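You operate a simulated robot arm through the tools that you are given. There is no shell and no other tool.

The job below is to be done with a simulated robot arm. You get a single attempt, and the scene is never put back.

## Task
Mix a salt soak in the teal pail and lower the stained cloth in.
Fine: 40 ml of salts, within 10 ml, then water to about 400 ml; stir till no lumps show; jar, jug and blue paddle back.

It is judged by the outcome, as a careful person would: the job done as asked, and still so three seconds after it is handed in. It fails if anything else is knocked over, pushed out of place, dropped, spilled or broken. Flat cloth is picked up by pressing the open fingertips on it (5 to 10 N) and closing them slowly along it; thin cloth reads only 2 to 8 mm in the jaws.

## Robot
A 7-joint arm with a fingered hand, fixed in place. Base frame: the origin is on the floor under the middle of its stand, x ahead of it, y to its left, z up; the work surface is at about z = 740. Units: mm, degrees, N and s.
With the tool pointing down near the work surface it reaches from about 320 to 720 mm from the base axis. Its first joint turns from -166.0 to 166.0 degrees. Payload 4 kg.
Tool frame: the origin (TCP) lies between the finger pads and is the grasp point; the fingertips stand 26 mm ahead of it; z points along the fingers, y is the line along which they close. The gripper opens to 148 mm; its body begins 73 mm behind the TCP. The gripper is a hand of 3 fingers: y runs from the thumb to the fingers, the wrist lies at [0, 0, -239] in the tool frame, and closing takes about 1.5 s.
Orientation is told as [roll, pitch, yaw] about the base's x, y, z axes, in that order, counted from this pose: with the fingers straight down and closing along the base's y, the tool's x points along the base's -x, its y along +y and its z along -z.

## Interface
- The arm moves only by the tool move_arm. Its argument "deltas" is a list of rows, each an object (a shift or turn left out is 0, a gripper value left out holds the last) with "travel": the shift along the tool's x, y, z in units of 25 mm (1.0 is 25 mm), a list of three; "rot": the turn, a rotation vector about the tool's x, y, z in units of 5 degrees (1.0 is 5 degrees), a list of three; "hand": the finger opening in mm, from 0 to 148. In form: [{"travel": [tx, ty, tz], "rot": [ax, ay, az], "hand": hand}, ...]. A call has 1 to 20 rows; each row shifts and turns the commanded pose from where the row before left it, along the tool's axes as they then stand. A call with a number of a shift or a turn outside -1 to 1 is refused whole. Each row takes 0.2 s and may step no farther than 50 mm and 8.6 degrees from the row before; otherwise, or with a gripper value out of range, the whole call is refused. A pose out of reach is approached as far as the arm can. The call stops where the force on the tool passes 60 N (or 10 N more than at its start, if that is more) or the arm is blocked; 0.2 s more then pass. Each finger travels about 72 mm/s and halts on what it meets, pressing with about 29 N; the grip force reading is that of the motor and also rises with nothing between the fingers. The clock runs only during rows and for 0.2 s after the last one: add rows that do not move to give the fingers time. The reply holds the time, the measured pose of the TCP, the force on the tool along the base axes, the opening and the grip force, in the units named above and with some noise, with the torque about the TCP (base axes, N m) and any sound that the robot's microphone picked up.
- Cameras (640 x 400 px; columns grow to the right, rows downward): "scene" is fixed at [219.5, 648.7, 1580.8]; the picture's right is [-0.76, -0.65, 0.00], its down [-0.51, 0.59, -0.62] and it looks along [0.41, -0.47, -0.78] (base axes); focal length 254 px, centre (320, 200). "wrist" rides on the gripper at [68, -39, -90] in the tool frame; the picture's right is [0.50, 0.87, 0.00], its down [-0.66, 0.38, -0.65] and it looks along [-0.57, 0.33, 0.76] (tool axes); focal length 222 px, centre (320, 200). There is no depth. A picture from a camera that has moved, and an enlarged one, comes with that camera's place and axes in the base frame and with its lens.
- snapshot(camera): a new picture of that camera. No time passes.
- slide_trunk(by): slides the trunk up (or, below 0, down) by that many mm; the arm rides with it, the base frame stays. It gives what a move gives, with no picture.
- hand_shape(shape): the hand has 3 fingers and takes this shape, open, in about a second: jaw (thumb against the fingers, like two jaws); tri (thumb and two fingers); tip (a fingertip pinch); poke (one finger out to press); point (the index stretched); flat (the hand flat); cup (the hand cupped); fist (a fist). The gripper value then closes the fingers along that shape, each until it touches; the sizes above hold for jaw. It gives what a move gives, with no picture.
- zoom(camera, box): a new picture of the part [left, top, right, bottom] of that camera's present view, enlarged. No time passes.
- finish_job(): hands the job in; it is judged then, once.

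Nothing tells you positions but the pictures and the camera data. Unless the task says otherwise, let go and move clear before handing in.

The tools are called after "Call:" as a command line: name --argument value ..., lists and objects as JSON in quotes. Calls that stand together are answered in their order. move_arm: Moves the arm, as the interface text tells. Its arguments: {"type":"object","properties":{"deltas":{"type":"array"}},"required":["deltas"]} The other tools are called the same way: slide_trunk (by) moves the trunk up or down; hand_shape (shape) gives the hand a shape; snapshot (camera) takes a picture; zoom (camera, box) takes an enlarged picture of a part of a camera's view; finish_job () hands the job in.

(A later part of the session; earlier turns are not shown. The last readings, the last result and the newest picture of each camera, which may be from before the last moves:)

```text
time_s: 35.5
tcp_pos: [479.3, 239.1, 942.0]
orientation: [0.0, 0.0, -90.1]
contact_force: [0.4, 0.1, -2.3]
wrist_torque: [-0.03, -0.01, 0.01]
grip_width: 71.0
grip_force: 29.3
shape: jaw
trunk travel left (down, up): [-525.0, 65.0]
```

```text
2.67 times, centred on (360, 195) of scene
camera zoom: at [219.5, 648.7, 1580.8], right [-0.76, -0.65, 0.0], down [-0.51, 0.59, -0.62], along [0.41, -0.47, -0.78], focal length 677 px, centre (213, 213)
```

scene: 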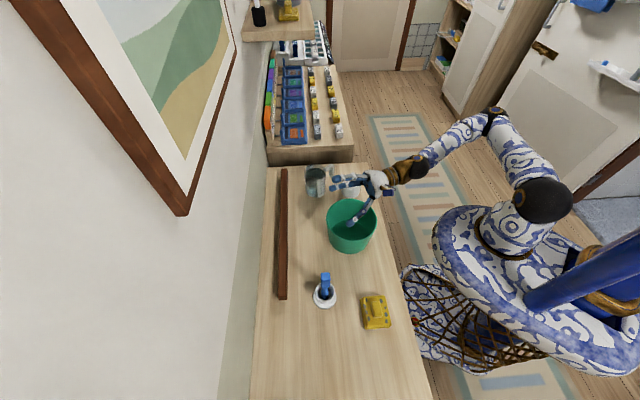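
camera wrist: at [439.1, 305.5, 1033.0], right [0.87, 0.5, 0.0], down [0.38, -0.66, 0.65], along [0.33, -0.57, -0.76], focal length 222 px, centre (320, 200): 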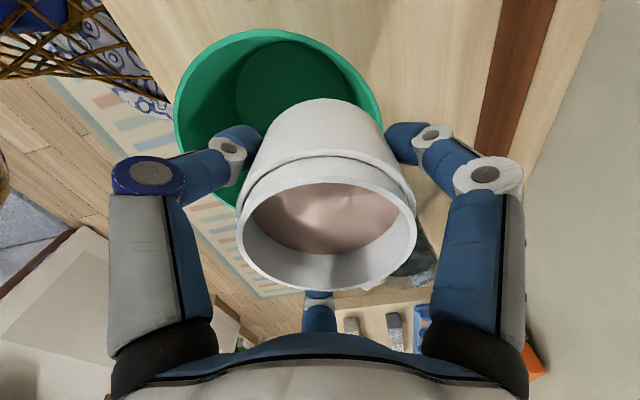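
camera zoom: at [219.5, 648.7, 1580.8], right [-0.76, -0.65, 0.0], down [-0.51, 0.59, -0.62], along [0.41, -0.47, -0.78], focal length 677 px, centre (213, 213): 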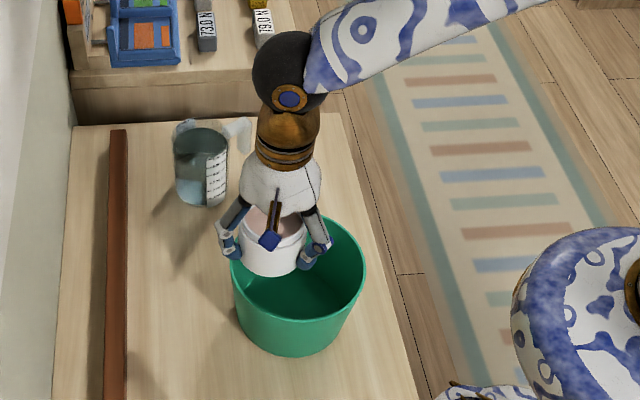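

The jar is over the near part of the pail, with the pour side facing the pail's middle. I'll tilt to about 25° first and look.

Call:
move_arm --deltas '[{"rot": [-0.5, 0.866, 0]}, {"rot": [-0.5, 0.866, 0]}, {"rot": [-0.5, 0.866, 0]}, {"rot": [-0.5, 0.866, 0]}, {"rot": [-0.5, 0.866, 0]}, {}]'

Call:
snapshot --camera "wrist"

Call:
zoom --camera "scene" --box '[290, 140, 420, 270]'

```text
time_s: 36.9
tcp_pos: [479.7, 240.7, 940.9]
orientation: [13.1, 21.6, -87.6]
contact_force: [-0.2, -0.7, -3.3]
wrist_torque: [-0.01, 0.04, 0.01]
grip_width: 70.7
grip_force: 29.0
shape: jaw
trunk travel left (down, up): [-525.0, 65.0]
```

```text
taken
camera wrist: at [419.4, 270.2, 1040.1], right [0.83, 0.43, 0.37], down [0.26, -0.86, 0.43], along [0.5, -0.26, -0.82], focal length 222 px, centre (320, 200)
```

wrist: 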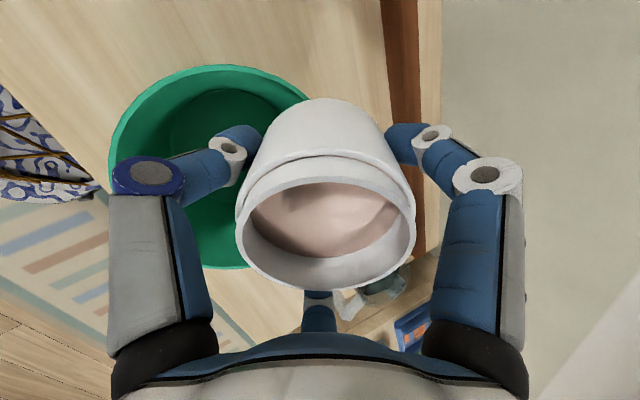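

```text
3.08 times, centred on (355, 205) of scene
camera zoom: at [219.5, 648.7, 1580.8], right [-0.76, -0.65, 0.0], down [-0.51, 0.59, -0.62], along [0.41, -0.47, -0.78], focal length 781 px, centre (212, 185)
```

zoom: 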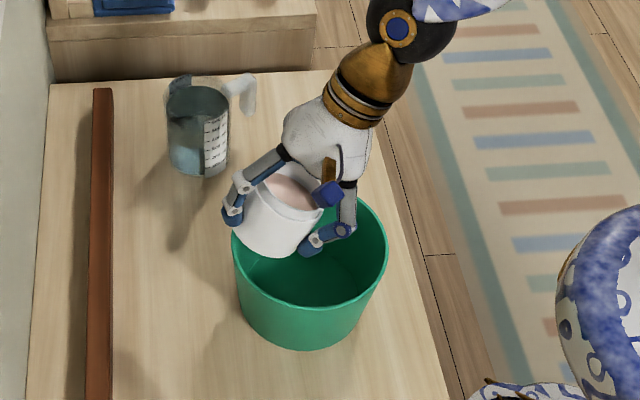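

At 25° nothing is flowing yet. I'll continue in small steps to about 40°.

Call:
move_arm --deltas '[{"rot": [-0.25, 0.433, 0]}, {"rot": [-0.25, 0.433, 0]}, {"rot": [-0.25, 0.433, 0]}, {"rot": [-0.25, 0.433, 0]}, {}]'

Call:
zoom --camera "wrist" --box '[220, 80, 440, 300]'

Call:
zoom --camera "scene" --box '[310, 170, 400, 260]'

```text
time_s: 38.1
tcp_pos: [480.7, 239.3, 940.5]
orientation: [19.3, 29.9, -85.0]
contact_force: [-0.6, -0.5, -1.7]
wrist_torque: [-0.04, 0.01, 0.02]
grip_width: 71.0
grip_force: 29.1
shape: jaw
trunk travel left (down, up): [-525.0, 65.0]
```

```text
1.82 times, centred on (330, 190) of wrist
camera zoom: at [411.3, 254.9, 1037.7], right [0.79, 0.36, 0.5], down [0.22, -0.92, 0.32], along [0.57, -0.14, -0.81], focal length 404 px, centre (302, 218)
```

zoom: 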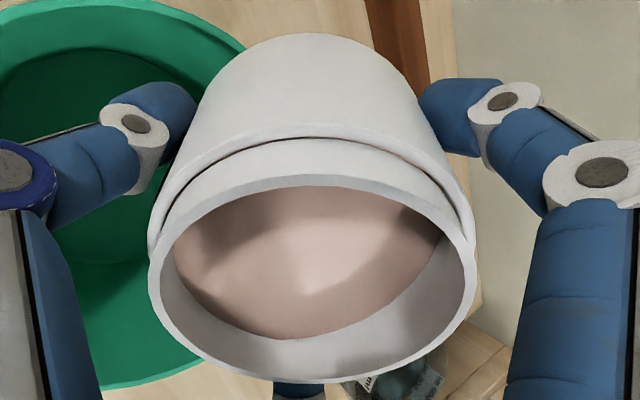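

```text
4.44 times, centred on (355, 215) of scene
camera zoom: at [219.5, 648.7, 1580.8], right [-0.76, -0.65, 0.0], down [-0.51, 0.59, -0.62], along [0.41, -0.47, -0.78], focal length 1129 px, centre (164, 133)
```

zoom: 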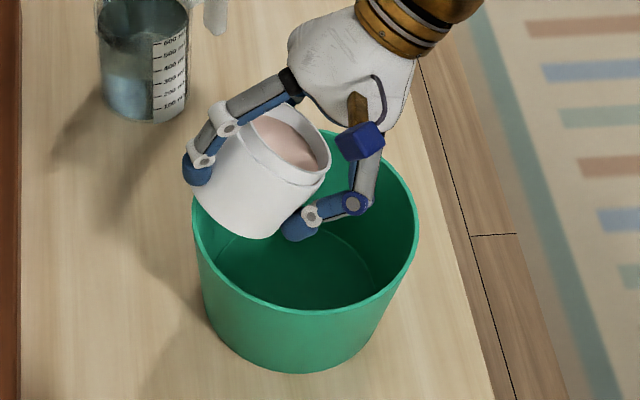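

The surface is now sloping toward the lip. From here I'll go in 2.5° steps and watch for the start of flow.

Call:
move_arm --deltas '[{"rot": [-0.25, 0.433, 0]}, {}, {}]'

Call:
zoom --camera "wrist" --box '[220, 80, 440, 300]'

Call:
move_arm --deltas '[{"rot": [-0.25, 0.433, 0]}, {}, {}]'

Call:
zoom --camera "wrist" --box '[220, 80, 440, 300]'

Call:
zoom --camera "scene" --box '[310, 170, 400, 260]'

```text
time_s: 38.9
tcp_pos: [479.7, 239.8, 940.8]
orientation: [21.0, 31.9, -84.0]
contact_force: [0.1, 0.1, -2.0]
wrist_torque: [-0.04, 0.03, 0.0]
grip_width: 70.6
grip_force: 29.2
shape: jaw
trunk travel left (down, up): [-525.0, 65.0]
```

```text
1.82 times, centred on (330, 190) of wrist
camera zoom: at [408.5, 251.9, 1037.0], right [0.78, 0.34, 0.53], down [0.22, -0.93, 0.29], along [0.59, -0.11, -0.8], focal length 404 px, centre (302, 218)
```

zoom: 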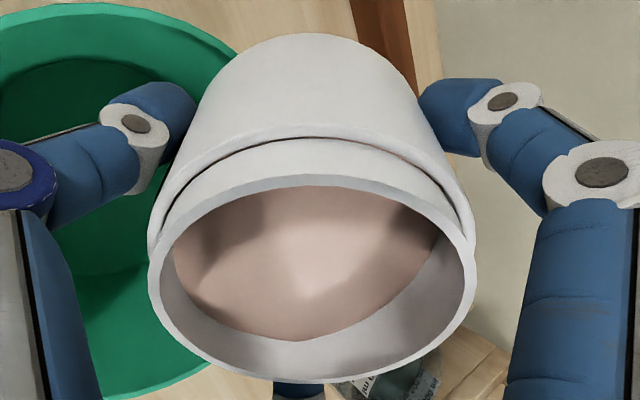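

```text
time_s: 39.7
tcp_pos: [480.7, 238.8, 940.5]
orientation: [22.8, 34.0, -82.9]
contact_force: [0.4, -0.9, -2.2]
wrist_torque: [-0.01, -0.02, -0.01]
grip_width: 70.6
grip_force: 29.2
shape: jaw
trunk travel left (down, up): [-525.0, 65.0]
```

```text
1.82 times, centred on (330, 190) of wrist
camera zoom: at [406.4, 248.2, 1035.8], right [0.77, 0.32, 0.56], down [0.21, -0.94, 0.26], along [0.61, -0.08, -0.79], focal length 404 px, centre (302, 218)
```

zoom: 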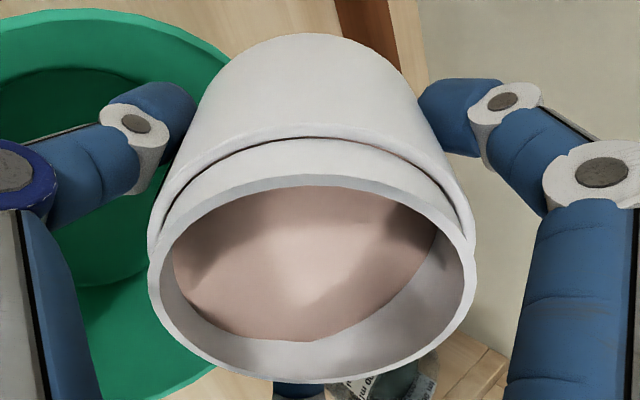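

```text
4.44 times, centred on (355, 215) of scene
camera zoom: at [219.5, 648.7, 1580.8], right [-0.76, -0.65, 0.0], down [-0.51, 0.59, -0.62], along [0.41, -0.47, -0.78], focal length 1129 px, centre (164, 133)
```

zoom: 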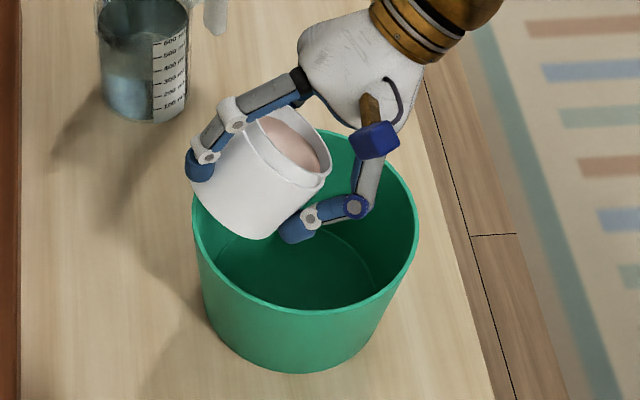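

At 40° the salt is close to the lip, but none is in the pail yet. I'll continue slowly.

Call:
move_arm --deltas '[{"rot": [-0.25, 0.433, 0]}, {}, {}]'

Call:
zoom --camera "wrist" --box '[220, 80, 440, 300]'

Call:
move_arm --deltas '[{"rot": [-0.25, 0.433, 0]}, {}, {}]'

Call:
zoom --camera "wrist" --box '[220, 80, 440, 300]'

Call:
zoom --camera "scene" --box '[310, 170, 400, 260]'

```text
time_s: 40.5
tcp_pos: [479.3, 240.0, 940.9]
orientation: [24.7, 35.8, -82.0]
contact_force: [-1.4, -0.2, -1.7]
wrist_torque: [-0.02, -0.01, 0.0]
grip_width: 70.7
grip_force: 29.0
shape: jaw
trunk travel left (down, up): [-525.0, 65.0]
```

```text
1.82 times, centred on (330, 190) of wrist
camera zoom: at [404.4, 244.8, 1034.5], right [0.75, 0.3, 0.59], down [0.21, -0.95, 0.23], along [0.63, -0.05, -0.78], focal length 404 px, centre (302, 218)
```

zoom: 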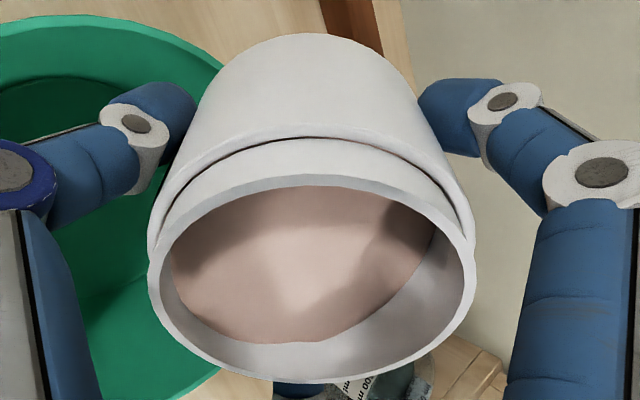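

```text
time_s: 41.3
tcp_pos: [479.4, 239.2, 942.1]
orientation: [26.6, 37.8, -80.7]
contact_force: [-0.1, 0.4, -3.0]
wrist_torque: [-0.06, 0.02, -0.01]
grip_width: 70.7
grip_force: 28.9
shape: jaw
trunk travel left (down, up): [-525.0, 65.0]
```

```text
1.82 times, centred on (330, 190) of wrist
camera zoom: at [402.2, 241.7, 1033.7], right [0.74, 0.28, 0.61], down [0.2, -0.96, 0.19], along [0.64, -0.02, -0.77], focal length 404 px, centre (302, 218)
```

zoom: 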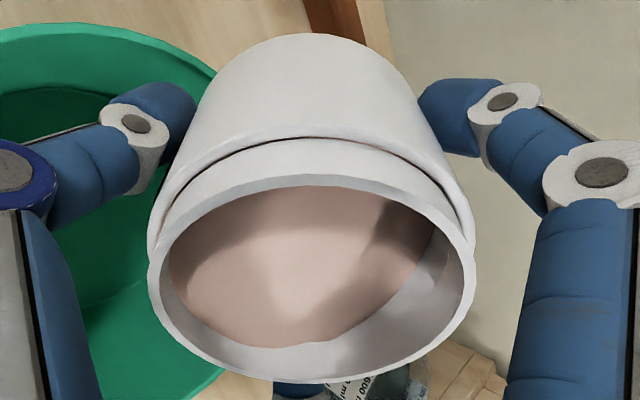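

```text
4.44 times, centred on (355, 215) of scene
camera zoom: at [219.5, 648.7, 1580.8], right [-0.76, -0.65, 0.0], down [-0.51, 0.59, -0.62], along [0.41, -0.47, -0.78], focal length 1129 px, centre (164, 133)
```

zoom: 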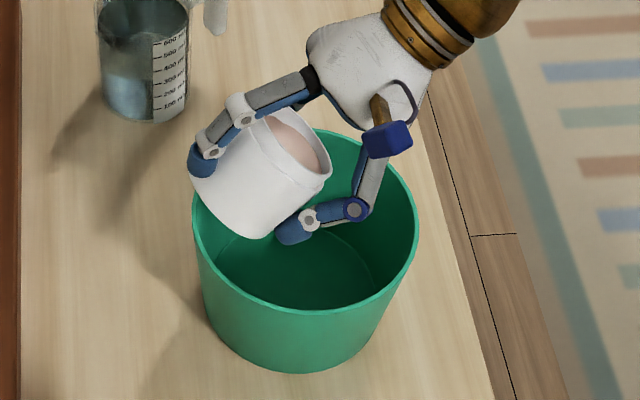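

It's still holding at 45°. I'll go on in 2.5° steps with checks.

Call:
move_arm --deltas '[{"rot": [-0.25, 0.433, 0]}, {}, {}]'

Call:
zoom --camera "wrist" --box '[220, 80, 440, 300]'

Call:
move_arm --deltas '[{"rot": [-0.25, 0.433, 0]}, {}, {}]'

Call:
zoom --camera "wrist" --box '[220, 80, 440, 300]'

Call:
zoom --camera "scene" --box '[310, 170, 400, 260]'

```text
time_s: 42.1
tcp_pos: [479.7, 239.9, 941.1]
orientation: [28.6, 39.9, -79.5]
contact_force: [0.5, -0.1, -1.5]
wrist_torque: [-0.01, 0.02, 0.01]
grip_width: 71.1
grip_force: 28.4
shape: jaw
trunk travel left (down, up): [-525.0, 65.0]
```

```text
1.82 times, centred on (330, 190) of wrist
camera zoom: at [400.0, 238.3, 1031.6], right [0.73, 0.26, 0.64], down [0.2, -0.97, 0.16], along [0.66, 0.01, -0.75], focal length 404 px, centre (302, 218)
```

zoom: 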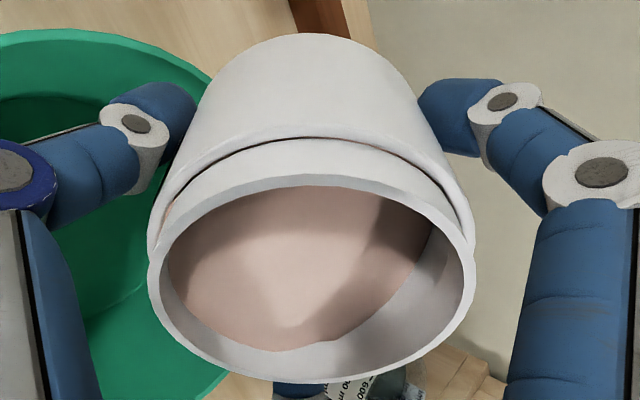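

```text
time_s: 42.9
tcp_pos: [479.6, 240.8, 941.5]
orientation: [30.8, 41.6, -78.1]
contact_force: [0.4, 0.5, -2.4]
wrist_torque: [0.01, 0.02, 0.01]
grip_width: 70.5
grip_force: 29.5
shape: jaw
trunk travel left (down, up): [-525.0, 65.0]
```

```text
1.82 times, centred on (330, 190) of wrist
camera zoom: at [397.8, 235.0, 1029.2], right [0.71, 0.23, 0.66], down [0.19, -0.97, 0.13], along [0.68, 0.04, -0.74], focal length 404 px, centre (302, 218)
```

zoom: 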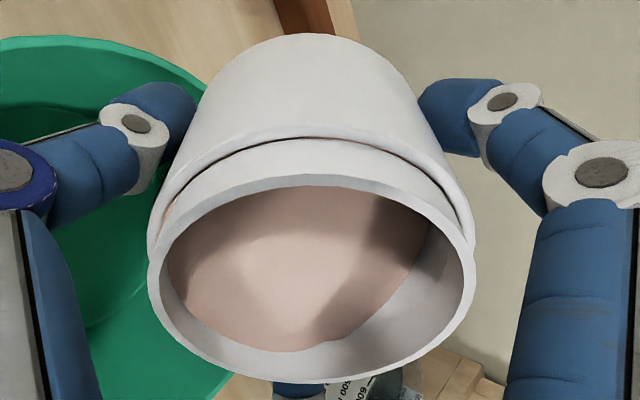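

```text
4.44 times, centred on (355, 215) of scene
camera zoom: at [219.5, 648.7, 1580.8], right [-0.76, -0.65, 0.0], down [-0.51, 0.59, -0.62], along [0.41, -0.47, -0.78], focal length 1129 px, centre (164, 133)
```

zoom: 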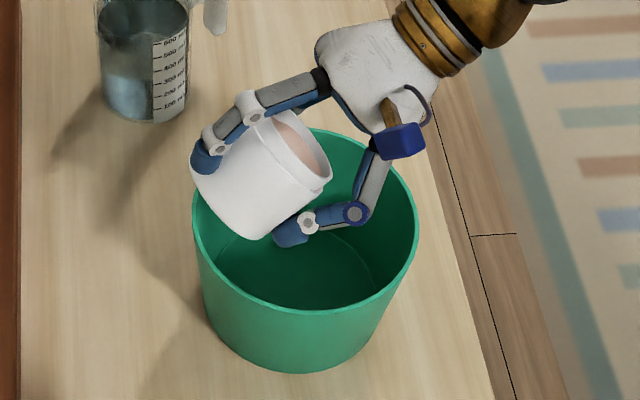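

At 50° it hasn't spilled over the lip yet. I'll continue.

Call:
move_arm --deltas '[{"rot": [-0.25, 0.433, 0]}, {}, {}]'

Call:
zoom --camera "wrist" --box '[220, 80, 440, 300]'

Call:
move_arm --deltas '[{"rot": [-0.25, 0.433, 0]}, {}, {}]'

Call:
zoom --camera "wrist" --box '[220, 80, 440, 300]'

Call:
zoom --camera "scene" --box '[310, 170, 400, 260]'

```text
time_s: 43.7
tcp_pos: [478.3, 240.4, 940.9]
orientation: [33.1, 43.5, -76.5]
contact_force: [-0.2, 0.1, -1.9]
wrist_torque: [-0.06, 0.06, 0.01]
grip_width: 70.8
grip_force: 29.1
shape: jaw
trunk travel left (down, up): [-525.0, 65.0]
```

```text
1.82 times, centred on (330, 190) of wrist
camera zoom: at [395.6, 231.9, 1027.3], right [0.7, 0.2, 0.69], down [0.19, -0.98, 0.1], along [0.69, 0.06, -0.72], focal length 404 px, centre (302, 218)
```

zoom: 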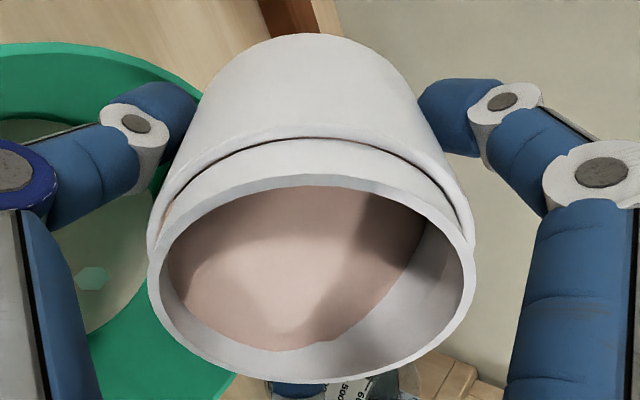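

```text
time_s: 44.5
tcp_pos: [478.6, 239.5, 941.3]
orientation: [35.7, 45.3, -74.9]
contact_force: [-0.3, 1.0, -2.3]
wrist_torque: [-0.03, 0.0, 0.0]
grip_width: 70.6
grip_force: 29.1
shape: jaw
trunk travel left (down, up): [-525.0, 65.0]
```

```text
1.82 times, centred on (330, 190) of wrist
camera zoom: at [394.1, 228.3, 1025.7], right [0.68, 0.18, 0.71], down [0.19, -0.98, 0.06], along [0.71, 0.09, -0.7], focal length 404 px, centre (302, 218)
```

zoom: 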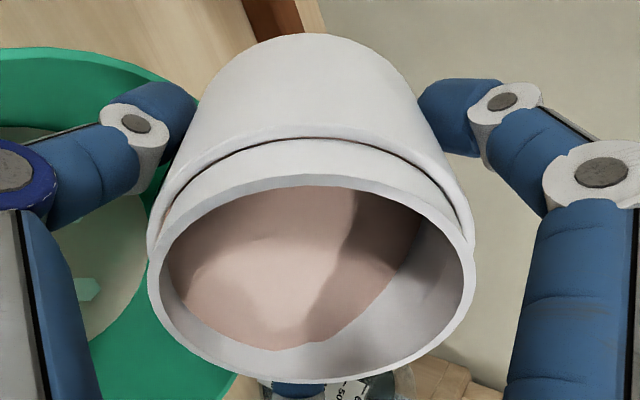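

```text
4.44 times, centred on (355, 215) of scene
camera zoom: at [219.5, 648.7, 1580.8], right [-0.76, -0.65, 0.0], down [-0.51, 0.59, -0.62], along [0.41, -0.47, -0.78], focal length 1129 px, centre (164, 133)
```

zoom: 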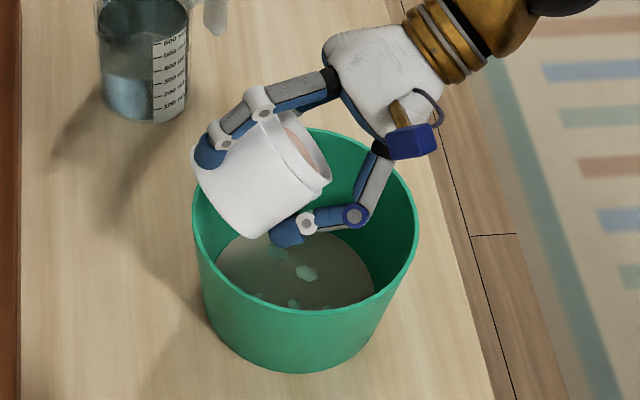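

Salt has started to reach the pail, which now shows a thin layer with lumps. I'll hold still to see whether the flow continues at this tilt, and gauge the amount.

Call:
move_arm --deltas '[{}, {}, {}]'

Call:
zoom --camera "wrist" --box '[220, 80, 440, 300]'

Call:
zoom --camera "scene" --box '[325, 200, 385, 260]'

```text
time_s: 45.3
tcp_pos: [479.4, 239.5, 941.0]
orientation: [35.5, 45.3, -74.8]
contact_force: [-0.1, 0.3, -1.9]
wrist_torque: [-0.02, 0.03, 0.0]
grip_width: 70.8
grip_force: 28.9
shape: jaw
trunk travel left (down, up): [-525.0, 65.0]
```

```text
1.82 times, centred on (330, 190) of wrist
camera zoom: at [394.1, 228.3, 1025.7], right [0.68, 0.18, 0.71], down [0.19, -0.98, 0.06], along [0.71, 0.09, -0.7], focal length 404 px, centre (302, 218)
```

zoom: 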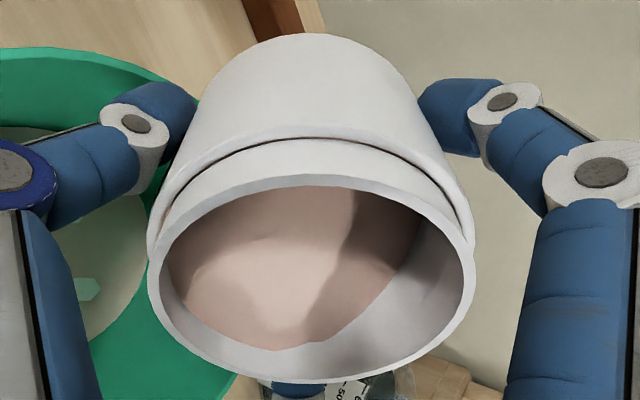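

```text
6.67 times, centred on (355, 230) of scene
camera zoom: at [219.5, 648.7, 1580.8], right [-0.76, -0.65, 0.0], down [-0.51, 0.59, -0.62], along [0.41, -0.47, -0.78], focal length 1693 px, centre (87, 0)
```

zoom: 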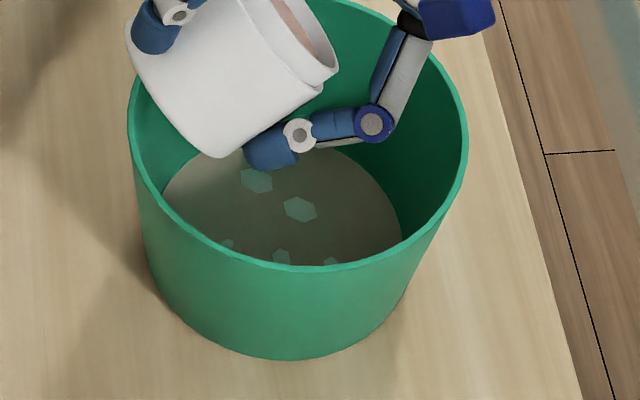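

The flow stops at a fixed tilt, so it's controllable. I'll go to about 60°, then return upright and measure the level drop to calibrate.

Call:
move_arm --deltas '[{"rot": [-0.25, 0.433, 0]}, {}, {"rot": [-0.25, 0.433, 0]}, {}, {}, {}]'

Call:
zoom --camera "wrist" --box '[220, 80, 440, 300]'

Call:
zoom --camera "scene" --box '[325, 200, 385, 260]'

Call:
move_arm --deltas '[{"rot": [0.5, -0.866, 0]}, {"rot": [0.5, -0.866, 0]}, {"rot": [0.5, -0.866, 0]}, {"rot": [0.5, -0.866, 0]}, {"rot": [0.5, -0.866, 0]}, {"rot": [0.5, -0.866, 0]}, {"rot": [0.5, -0.866, 0]}, {"rot": [0.5, -0.866, 0]}, {"rot": [0.5, -0.866, 0]}, {"rot": [0.5, -0.866, 0]}, {"rot": [0.5, -0.866, 0]}, {"rot": [0.5, -0.866, 0]}, {}, {}]'

Call:
zoom --camera "wrist" --box '[220, 80, 440, 300]'

Call:
zoom --camera "scene" --box '[310, 170, 400, 260]'

```text
time_s: 46.7
tcp_pos: [480.7, 240.0, 940.6]
orientation: [40.9, 48.6, -70.9]
contact_force: [-0.1, 0.4, -2.5]
wrist_torque: [-0.03, 0.01, 0.02]
grip_width: 70.6
grip_force: 28.8
shape: jaw
trunk travel left (down, up): [-525.0, 65.0]
```

```text
1.82 times, centred on (330, 190) of wrist
camera zoom: at [391.7, 221.9, 1020.6], right [0.65, 0.12, 0.75], down [0.19, -0.98, 0.0], along [0.74, 0.14, -0.66], focal length 404 px, centre (302, 218)
```

zoom: 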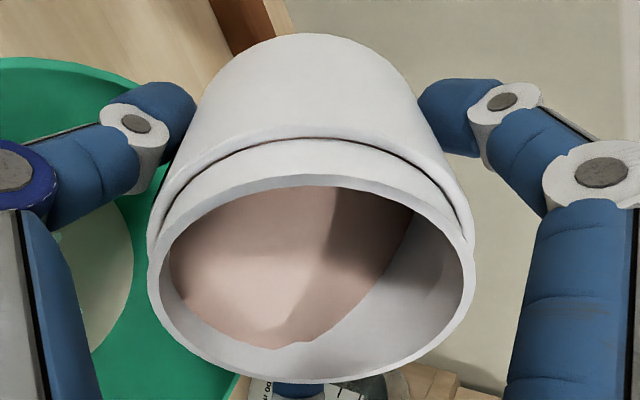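

```text
6.67 times, centred on (355, 230) of scene
camera zoom: at [219.5, 648.7, 1580.8], right [-0.76, -0.65, 0.0], down [-0.51, 0.59, -0.62], along [0.41, -0.47, -0.78], focal length 1693 px, centre (87, 0)
```

zoom: 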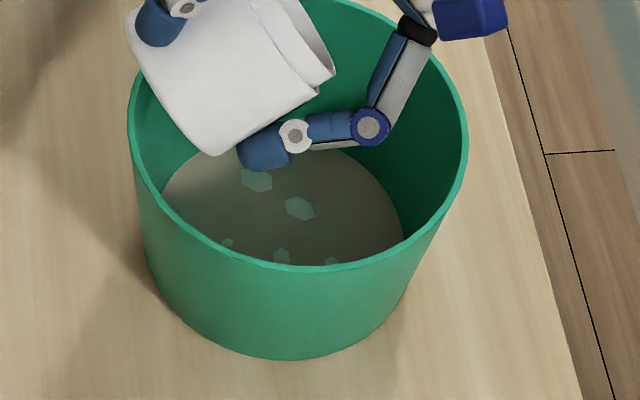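

```text
time_s: 49.7
tcp_pos: [479.3, 239.8, 940.3]
orientation: [0.0, 0.1, -90.1]
contact_force: [0.3, 0.0, -1.6]
wrist_torque: [0.01, -0.02, 0.03]
grip_width: 70.4
grip_force: 28.8
shape: jaw
trunk travel left (down, up): [-525.0, 65.0]
```

```text
1.82 times, centred on (330, 190) of wrist
camera zoom: at [439.9, 306.2, 1032.1], right [0.87, 0.5, 0.0], down [0.38, -0.66, 0.65], along [0.33, -0.57, -0.76], focal length 404 px, centre (302, 218)
```

zoom: 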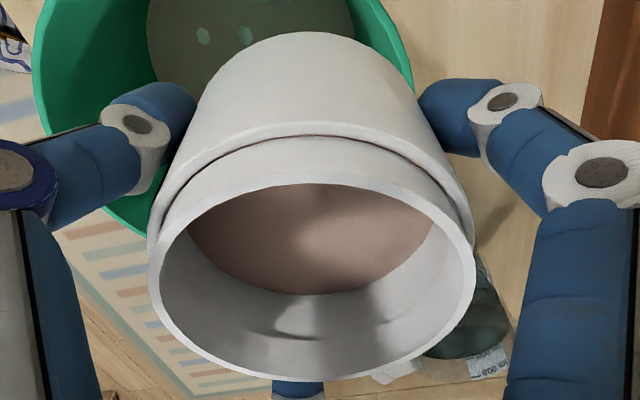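

```text
4.44 times, centred on (355, 215) of scene
camera zoom: at [219.5, 648.7, 1580.8], right [-0.76, -0.65, 0.0], down [-0.51, 0.59, -0.62], along [0.41, -0.47, -0.78], focal length 1129 px, centre (164, 133)
```

zoom: 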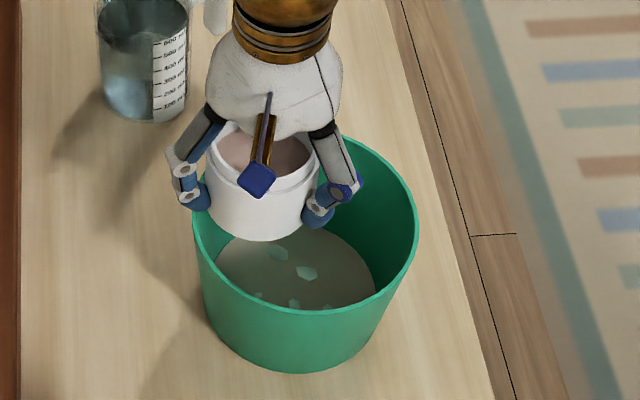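

The level has visibly dropped. I'll zoom in harder on the salt's far edge and the rim for an accurate depth.

Call:
zoom --camera "wrist" --box '[280, 210, 370, 300]'

Call:
zoom --camera "wrist" --box '[225, 160, 325, 260]'

Call:
zoom --camera "wrist" --box '[325, 160, 425, 260]'

```text
4.44 times, centred on (325, 255) of wrist
camera zoom: at [439.9, 306.2, 1032.1], right [0.87, 0.5, 0.0], down [0.38, -0.66, 0.65], along [0.33, -0.57, -0.76], focal length 987 px, centre (298, -44)
```

zoom: 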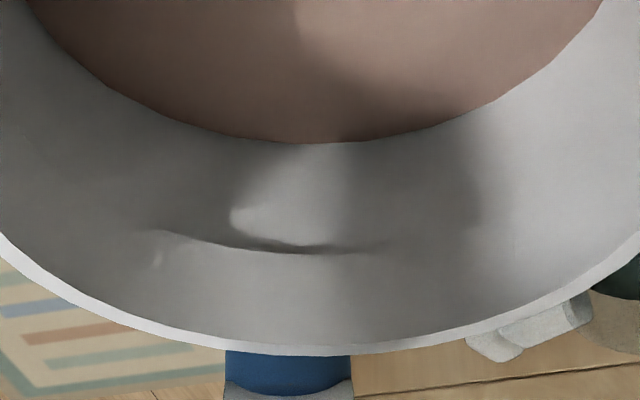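

```text
4.00 times, centred on (275, 210) of wrist
camera zoom: at [439.9, 306.2, 1032.1], right [0.87, 0.5, 0.0], down [0.38, -0.66, 0.65], along [0.33, -0.57, -0.76], focal length 888 px, centre (500, 160)
```

zoom: 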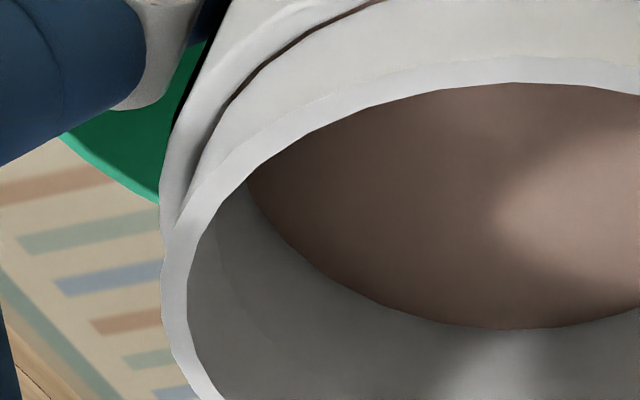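

```text
4.00 times, centred on (375, 210) of wrist
camera zoom: at [439.9, 306.2, 1032.1], right [0.87, 0.5, 0.0], down [0.38, -0.66, 0.65], along [0.33, -0.57, -0.76], focal length 888 px, centre (100, 160)
```

zoom: 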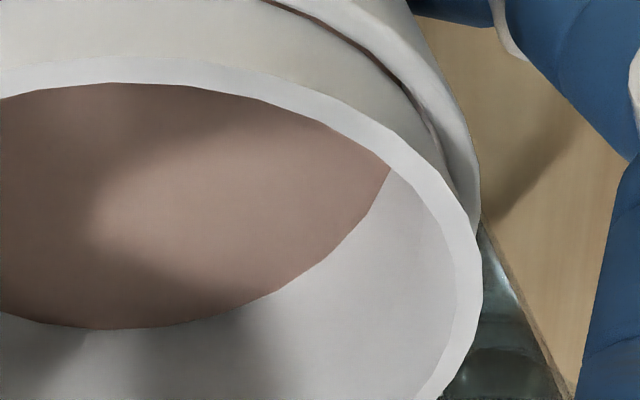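

My measurement puts the bore at about 70 mm below the neck and the salt down about 9.4 mm, which makes roughly 36 ml poured. I'll tip once more to just past the last angle, about 61°, to add a few ml.

Call:
move_arm --deltas '[{"rot": [-0.5, 0.866, 0]}, {"rot": [-0.5, 0.866, 0]}, {"rot": [-0.5, 0.866, 0]}, {"rot": [-0.5, 0.866, 0]}, {"rot": [-0.5, 0.866, 0]}, {"rot": [-0.5, 0.866, 0]}, {"rot": [-0.5, 0.866, 0]}, {"rot": [-0.5, 0.866, 0]}, {"rot": [-0.5, 0.866, 0]}, {"rot": [-0.5, 0.866, 0]}, {"rot": [-0.5, 0.866, 0]}, {"rot": [-0.5, 0.866, 0]}, {"rot": [-0.12, 0.208, 0]}, {}, {}, {}]'

Call:
zoom --camera "wrist" --box '[220, 80, 440, 300]'

Call:
move_arm --deltas '[{"rot": [0.12, -0.208, 0]}, {"rot": [0.5, -0.866, 0]}, {"rot": [0.5, -0.866, 0]}, {"rot": [0.5, -0.866, 0]}, {"rot": [0.5, -0.866, 0]}, {"rot": [0.5, -0.866, 0]}, {"rot": [0.5, -0.866, 0]}, {"rot": [0.5, -0.866, 0]}, {"rot": [0.5, -0.866, 0]}, {"rot": [0.5, -0.866, 0]}, {"rot": [0.5, -0.866, 0]}, {"rot": [0.5, -0.866, 0]}, {"rot": [0.5, -0.866, 0]}, {}, {}]'

Call:
zoom --camera "wrist" --box '[220, 80, 440, 300]'

Call:
zoom --camera "wrist" --box '[280, 210, 370, 300]'

Call:
zoom --camera "scene" --box '[310, 170, 400, 260]'

```text
time_s: 53.1
tcp_pos: [479.8, 238.6, 941.7]
orientation: [42.4, 49.5, -69.8]
contact_force: [-0.1, 0.6, -2.3]
wrist_torque: [-0.09, 0.04, -0.02]
grip_width: 70.0
grip_force: 28.9
shape: jaw
trunk travel left (down, up): [-525.0, 65.0]
```

```text
1.82 times, centred on (330, 190) of wrist
camera zoom: at [390.1, 219.4, 1018.9], right [0.64, 0.11, 0.76], down [0.19, -0.98, -0.02], along [0.74, 0.16, -0.65], focal length 404 px, centre (302, 218)
```

zoom: 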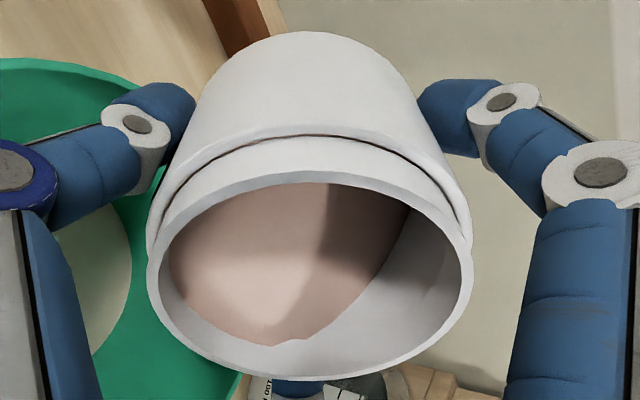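

```text
time_s: 56.3
tcp_pos: [479.5, 238.6, 941.0]
orientation: [0.0, 0.1, -90.0]
contact_force: [-0.1, 0.0, -1.9]
wrist_torque: [-0.03, 0.01, 0.01]
grip_width: 69.6
grip_force: 29.2
shape: jaw
trunk travel left (down, up): [-525.0, 65.0]
```

```text
1.82 times, centred on (330, 190) of wrist
camera zoom: at [439.9, 305.5, 1031.9], right [0.87, 0.5, 0.0], down [0.38, -0.66, 0.65], along [0.33, -0.57, -0.76], focal length 404 px, centre (302, 218)
```

zoom: 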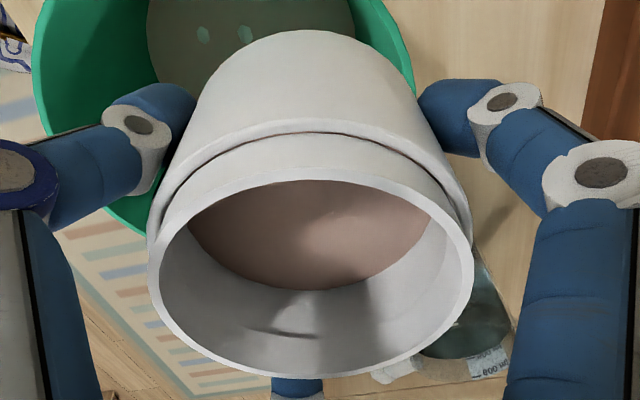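

```text
4.44 times, centred on (325, 255) of wrist
camera zoom: at [439.9, 305.5, 1031.9], right [0.87, 0.5, 0.0], down [0.38, -0.66, 0.65], along [0.33, -0.57, -0.76], focal length 987 px, centre (298, -44)
```

zoom: 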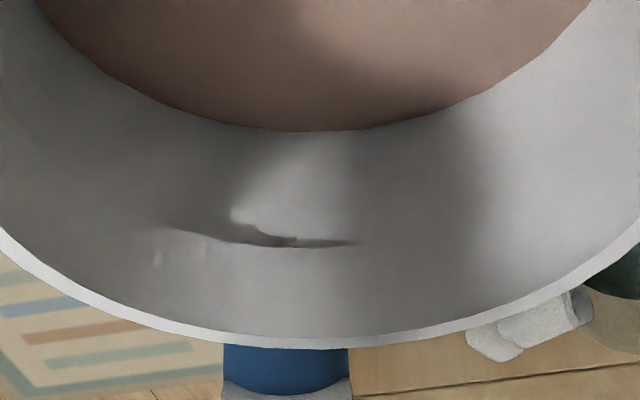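

```text
4.44 times, centred on (355, 215) of scene
camera zoom: at [219.5, 648.7, 1580.8], right [-0.76, -0.65, 0.0], down [-0.51, 0.59, -0.62], along [0.41, -0.47, -0.78], focal length 1129 px, centre (164, 133)
```

zoom: 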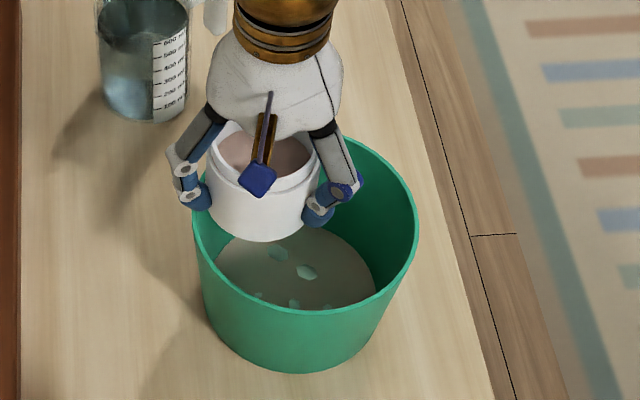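

The total is now about 41 ml by level, with a model-based lower estimate of about 35 ml, so it's within the band. I'll carry the jar back to above its original spot.

Call:
move_arm --deltas '[{"travel": [-0.88, 0.4264, 0]}, {"travel": [-0.88, 0.4264, 0]}, {"travel": [-0.88, 0.4264, 0]}, {"travel": [-0.88, 0.4264, 0]}, {"travel": [-0.88, 0.4264, 0]}, {"travel": [-0.88, 0.4264, 0]}, {"travel": [-0.88, 0.4264, 0]}, {"travel": [-0.88, 0.4264, 0]}, {"travel": [-0.88, 0.4264, 0]}, {"travel": [-0.88, 0.4264, 0]}, {}]'

Call:
snapshot --camera "wrist"

Call:
zoom --camera "scene" --box '[290, 110, 420, 240]'

```text
time_s: 58.7
tcp_pos: [587.9, 19.7, 938.6]
orientation: [0.0, 0.1, -90.0]
contact_force: [0.7, -0.1, -2.8]
wrist_torque: [0.01, 0.0, -0.02]
grip_width: 69.4
grip_force: 28.7
shape: jaw
trunk travel left (down, up): [-525.0, 65.0]
```

```text
taken
camera wrist: at [547.5, 86.2, 1029.5], right [0.87, 0.5, 0.0], down [0.38, -0.66, 0.65], along [0.33, -0.56, -0.76], focal length 222 px, centre (320, 200)
```

wrist: 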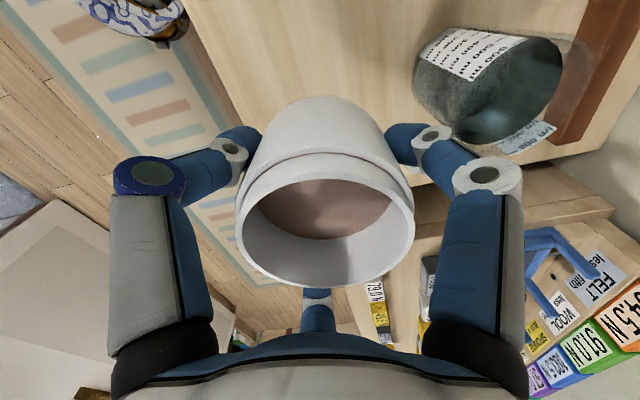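

```text
3.08 times, centred on (355, 175) of scene
camera zoom: at [219.5, 648.7, 1580.8], right [-0.76, -0.65, 0.0], down [-0.51, 0.59, -0.62], along [0.41, -0.47, -0.78], focal length 781 px, centre (212, 277)
```

zoom: 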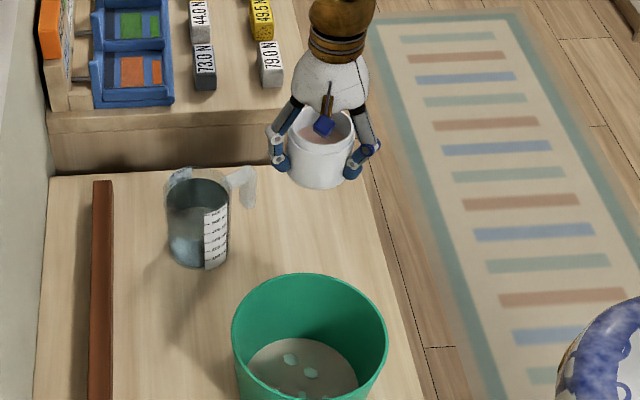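

I'll descend back to the jar's spot, correcting for slight drift, and ease down for contact.

Call:
move_arm --deltas '[{"travel": [-0.02, 0.07, 0]}, {"travel": [0, 0, 0.9]}, {"travel": [0, 0, 0.9]}, {"travel": [0, 0, 0.9]}, {"travel": [0, 0, 0.9]}, {"travel": [0, 0, 0.9]}, {"travel": [0, 0, 0.9]}, {"travel": [0, 0, 0.5]}, {}]'

Call:
snapshot --camera "wrist"

Call:
zoom --camera "scene" --box '[300, 130, 400, 220]'

```text
time_s: 60.7
tcp_pos: [589.8, 18.3, 791.5]
orientation: [0.0, 0.2, -90.1]
contact_force: [-0.3, -0.6, -2.8]
wrist_torque: [-0.02, 0.0, 0.01]
grip_width: 69.6
grip_force: 29.8
shape: jaw
trunk travel left (down, up): [-525.0, 65.0]
```

```text
taken
camera wrist: at [550.0, 84.4, 883.3], right [0.87, 0.5, 0.0], down [0.38, -0.66, 0.65], along [0.33, -0.57, -0.76], focal length 222 px, centre (320, 200)
```

wrist: 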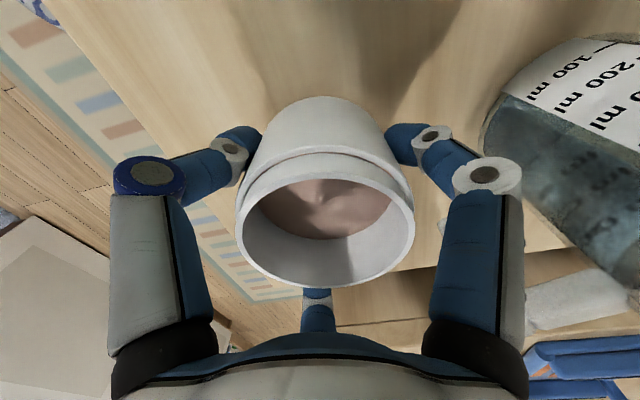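

```text
4.44 times, centred on (350, 175) of scene
camera zoom: at [219.5, 648.7, 1580.8], right [-0.76, -0.65, 0.0], down [-0.51, 0.59, -0.62], along [0.41, -0.47, -0.78], focal length 1129 px, centre (187, 311)
```

zoom: 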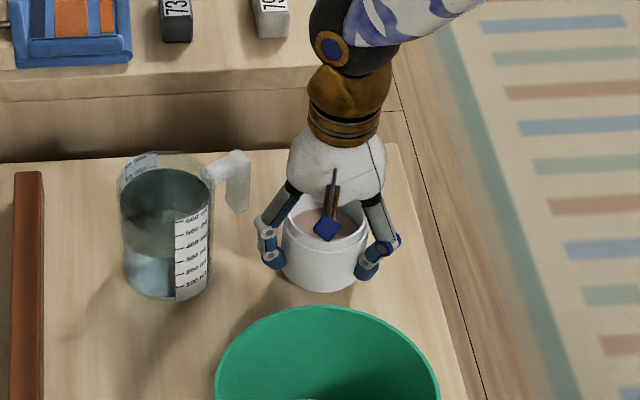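

I'm 3.5 mm off in x, so I'll correct that and then lower in small steps while watching the force.

Call:
move_arm --deltas '[{"travel": [0.044, -0.14, 0]}, {"travel": [0, 0, 0.2]}, {"travel": [0, 0, 0.15]}, {}]'

Call:
snapshot --camera "wrist"

```text
time_s: 61.7
tcp_pos: [585.6, 18.3, 783.7]
orientation: [0.1, 0.2, -90.1]
contact_force: [-0.7, 0.7, -2.8]
wrist_torque: [-0.03, -0.02, -0.03]
grip_width: 69.6
grip_force: 28.6
shape: jaw
trunk travel left (down, up): [-525.0, 65.0]
```

```text
taken
camera wrist: at [546.2, 85.4, 875.2], right [0.87, 0.5, 0.0], down [0.38, -0.66, 0.65], along [0.33, -0.57, -0.76], focal length 222 px, centre (320, 200)
```

wrist: 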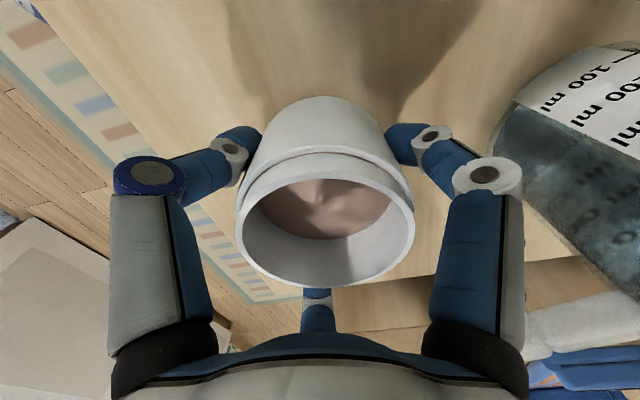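

The position matches now. I'll lower the last few millimetres.

Call:
move_arm --deltas '[{"travel": [0, 0, 0.1]}, {"travel": [0, 0, 0.08]}, {}]'

Call:
move_arm --deltas '[{"travel": [0, 0, 0.05]}, {}]'

Call:
move_arm --deltas '[{"travel": [0, 0, 0.04]}, {}]'

Call:
snapshot --camera "wrist"

Call:
zoom --camera "scene" --box '[320, 150, 380, 210]'

```text
time_s: 62.5
tcp_pos: [583.8, 18.7, 779.3]
orientation: [0.0, 0.1, -90.1]
contact_force: [0.4, -0.4, -2.6]
wrist_torque: [0.0, 0.01, 0.01]
grip_width: 69.5
grip_force: 28.7
shape: jaw
trunk travel left (down, up): [-525.0, 65.0]
```

```text
time_s: 63.1
tcp_pos: [584.9, 19.2, 779.4]
orientation: [0.0, 0.1, -90.2]
contact_force: [0.1, -0.1, -2.1]
wrist_torque: [-0.01, -0.01, 0.01]
grip_width: 69.7
grip_force: 28.9
shape: jaw
trunk travel left (down, up): [-525.0, 65.0]
```

```text
time_s: 63.7
tcp_pos: [584.6, 18.9, 777.0]
orientation: [0.1, 0.1, -90.0]
contact_force: [0.2, 0.1, -2.9]
wrist_torque: [0.02, 0.0, 0.02]
grip_width: 69.5
grip_force: 29.1
shape: jaw
trunk travel left (down, up): [-525.0, 65.0]
```

```text
taken
camera wrist: at [544.7, 85.6, 869.0], right [0.87, 0.5, 0.0], down [0.38, -0.66, 0.65], along [0.33, -0.57, -0.76], focal length 222 px, centre (320, 200)
```

wrist: 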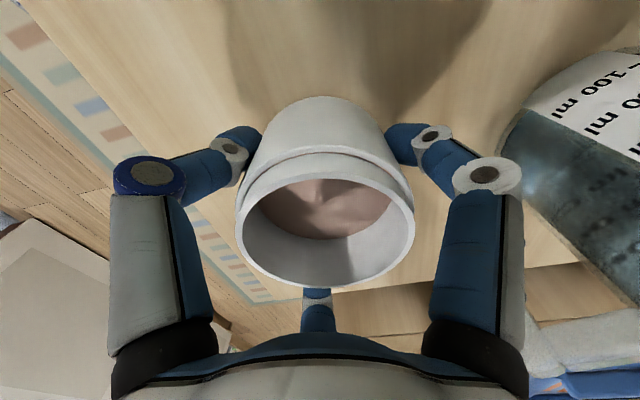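

```text
6.67 times, centred on (350, 180) of scene
camera zoom: at [219.5, 648.7, 1580.8], right [-0.76, -0.65, 0.0], down [-0.51, 0.59, -0.62], along [0.41, -0.47, -0.78], focal length 1693 px, centre (120, 333)
```

zoom: 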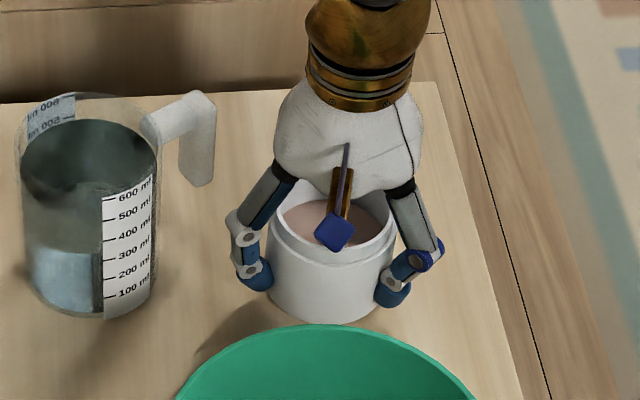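

It's nearly there, so I'll make a small x correction and lower the last millimetre or two until the load comes off.

Call:
move_arm --deltas '[{"travel": [0, 0.06, 0.03]}, {}]'

Call:
move_arm --deltas '[{"travel": [0, 0, 0.03]}, {}]'

Call:
move_arm --deltas '[{"travel": [0, 0, 0.03]}, {}]'

Call:
snapshot --camera "wrist"

```text
time_s: 64.3
tcp_pos: [586.2, 19.0, 777.2]
orientation: [-0.1, 0.2, -90.2]
contact_force: [-1.5, -1.6, 2.9]
wrist_torque: [0.04, 0.05, 0.02]
grip_width: 69.6
grip_force: 28.6
shape: jaw
trunk travel left (down, up): [-525.0, 65.0]
```

```text
time_s: 64.9
tcp_pos: [585.5, 18.8, 777.0]
orientation: [0.0, 0.1, -90.1]
contact_force: [-1.1, -2.2, 14.4]
wrist_torque: [0.06, 0.12, 0.06]
grip_width: 69.6
grip_force: 29.4
shape: jaw
trunk travel left (down, up): [-525.0, 65.0]
```

```text
time_s: 65.5
tcp_pos: [586.3, 19.1, 775.8]
orientation: [0.2, 0.1, -90.1]
contact_force: [-2.9, -2.8, 22.3]
wrist_torque: [0.05, 0.21, 0.07]
grip_width: 69.5
grip_force: 29.0
shape: jaw
trunk travel left (down, up): [-525.0, 65.0]
```

```text
taken
camera wrist: at [545.8, 86.1, 867.2], right [0.87, 0.5, 0.0], down [0.38, -0.66, 0.65], along [0.33, -0.57, -0.76], focal length 222 px, centre (320, 200)
```

wrist: 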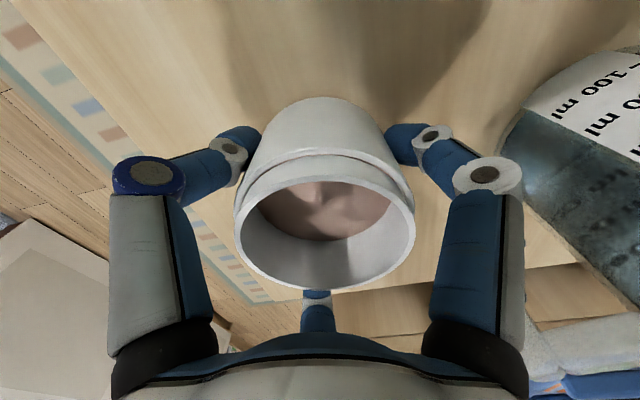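

The jar is firmly on the table, and I pressed a bit more than needed. I'll relieve that pressure and then open the fingers.

Call:
move_arm --deltas '[{"travel": [0, 0, -0.05]}, {}]'

Call:
move_arm --deltas '[{"hand": 80}, {"hand": 95}, {"hand": 115}, {}, {}, {}]'

Call:
snapshot --camera "wrist"

Call:
zoom --camera "scene" --box '[320, 150, 380, 210]'

```text
time_s: 66.1
tcp_pos: [585.3, 20.0, 775.4]
orientation: [0.0, 0.1, -90.1]
contact_force: [-1.0, -4.8, 15.4]
wrist_torque: [-0.01, 0.08, 0.1]
grip_width: 69.8
grip_force: 28.8
shape: jaw
trunk travel left (down, up): [-525.0, 65.0]
```

```text
time_s: 67.5
tcp_pos: [586.8, 20.6, 776.9]
orientation: [-0.1, 0.1, -90.1]
contact_force: [-0.1, 0.1, 0.2]
wrist_torque: [0.01, 0.0, 0.03]
grip_width: 114.8
grip_force: 0.0
shape: jaw
trunk travel left (down, up): [-525.0, 65.0]
```

```text
taken
camera wrist: at [546.7, 86.9, 867.0], right [0.87, 0.5, 0.0], down [0.38, -0.66, 0.65], along [0.33, -0.57, -0.76], focal length 222 px, centre (320, 200)
```

wrist: 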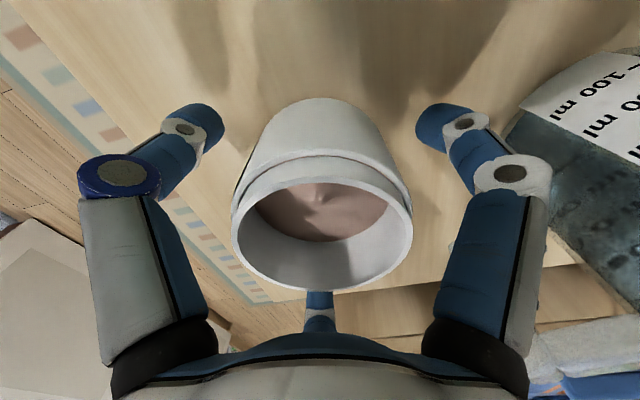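

```text
6.67 times, centred on (350, 180) of scene
camera zoom: at [219.5, 648.7, 1580.8], right [-0.76, -0.65, 0.0], down [-0.51, 0.59, -0.62], along [0.41, -0.47, -0.78], focal length 1693 px, centre (120, 333)
```

zoom: 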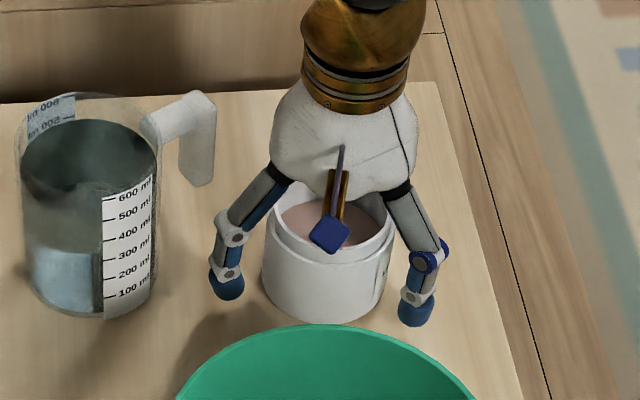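

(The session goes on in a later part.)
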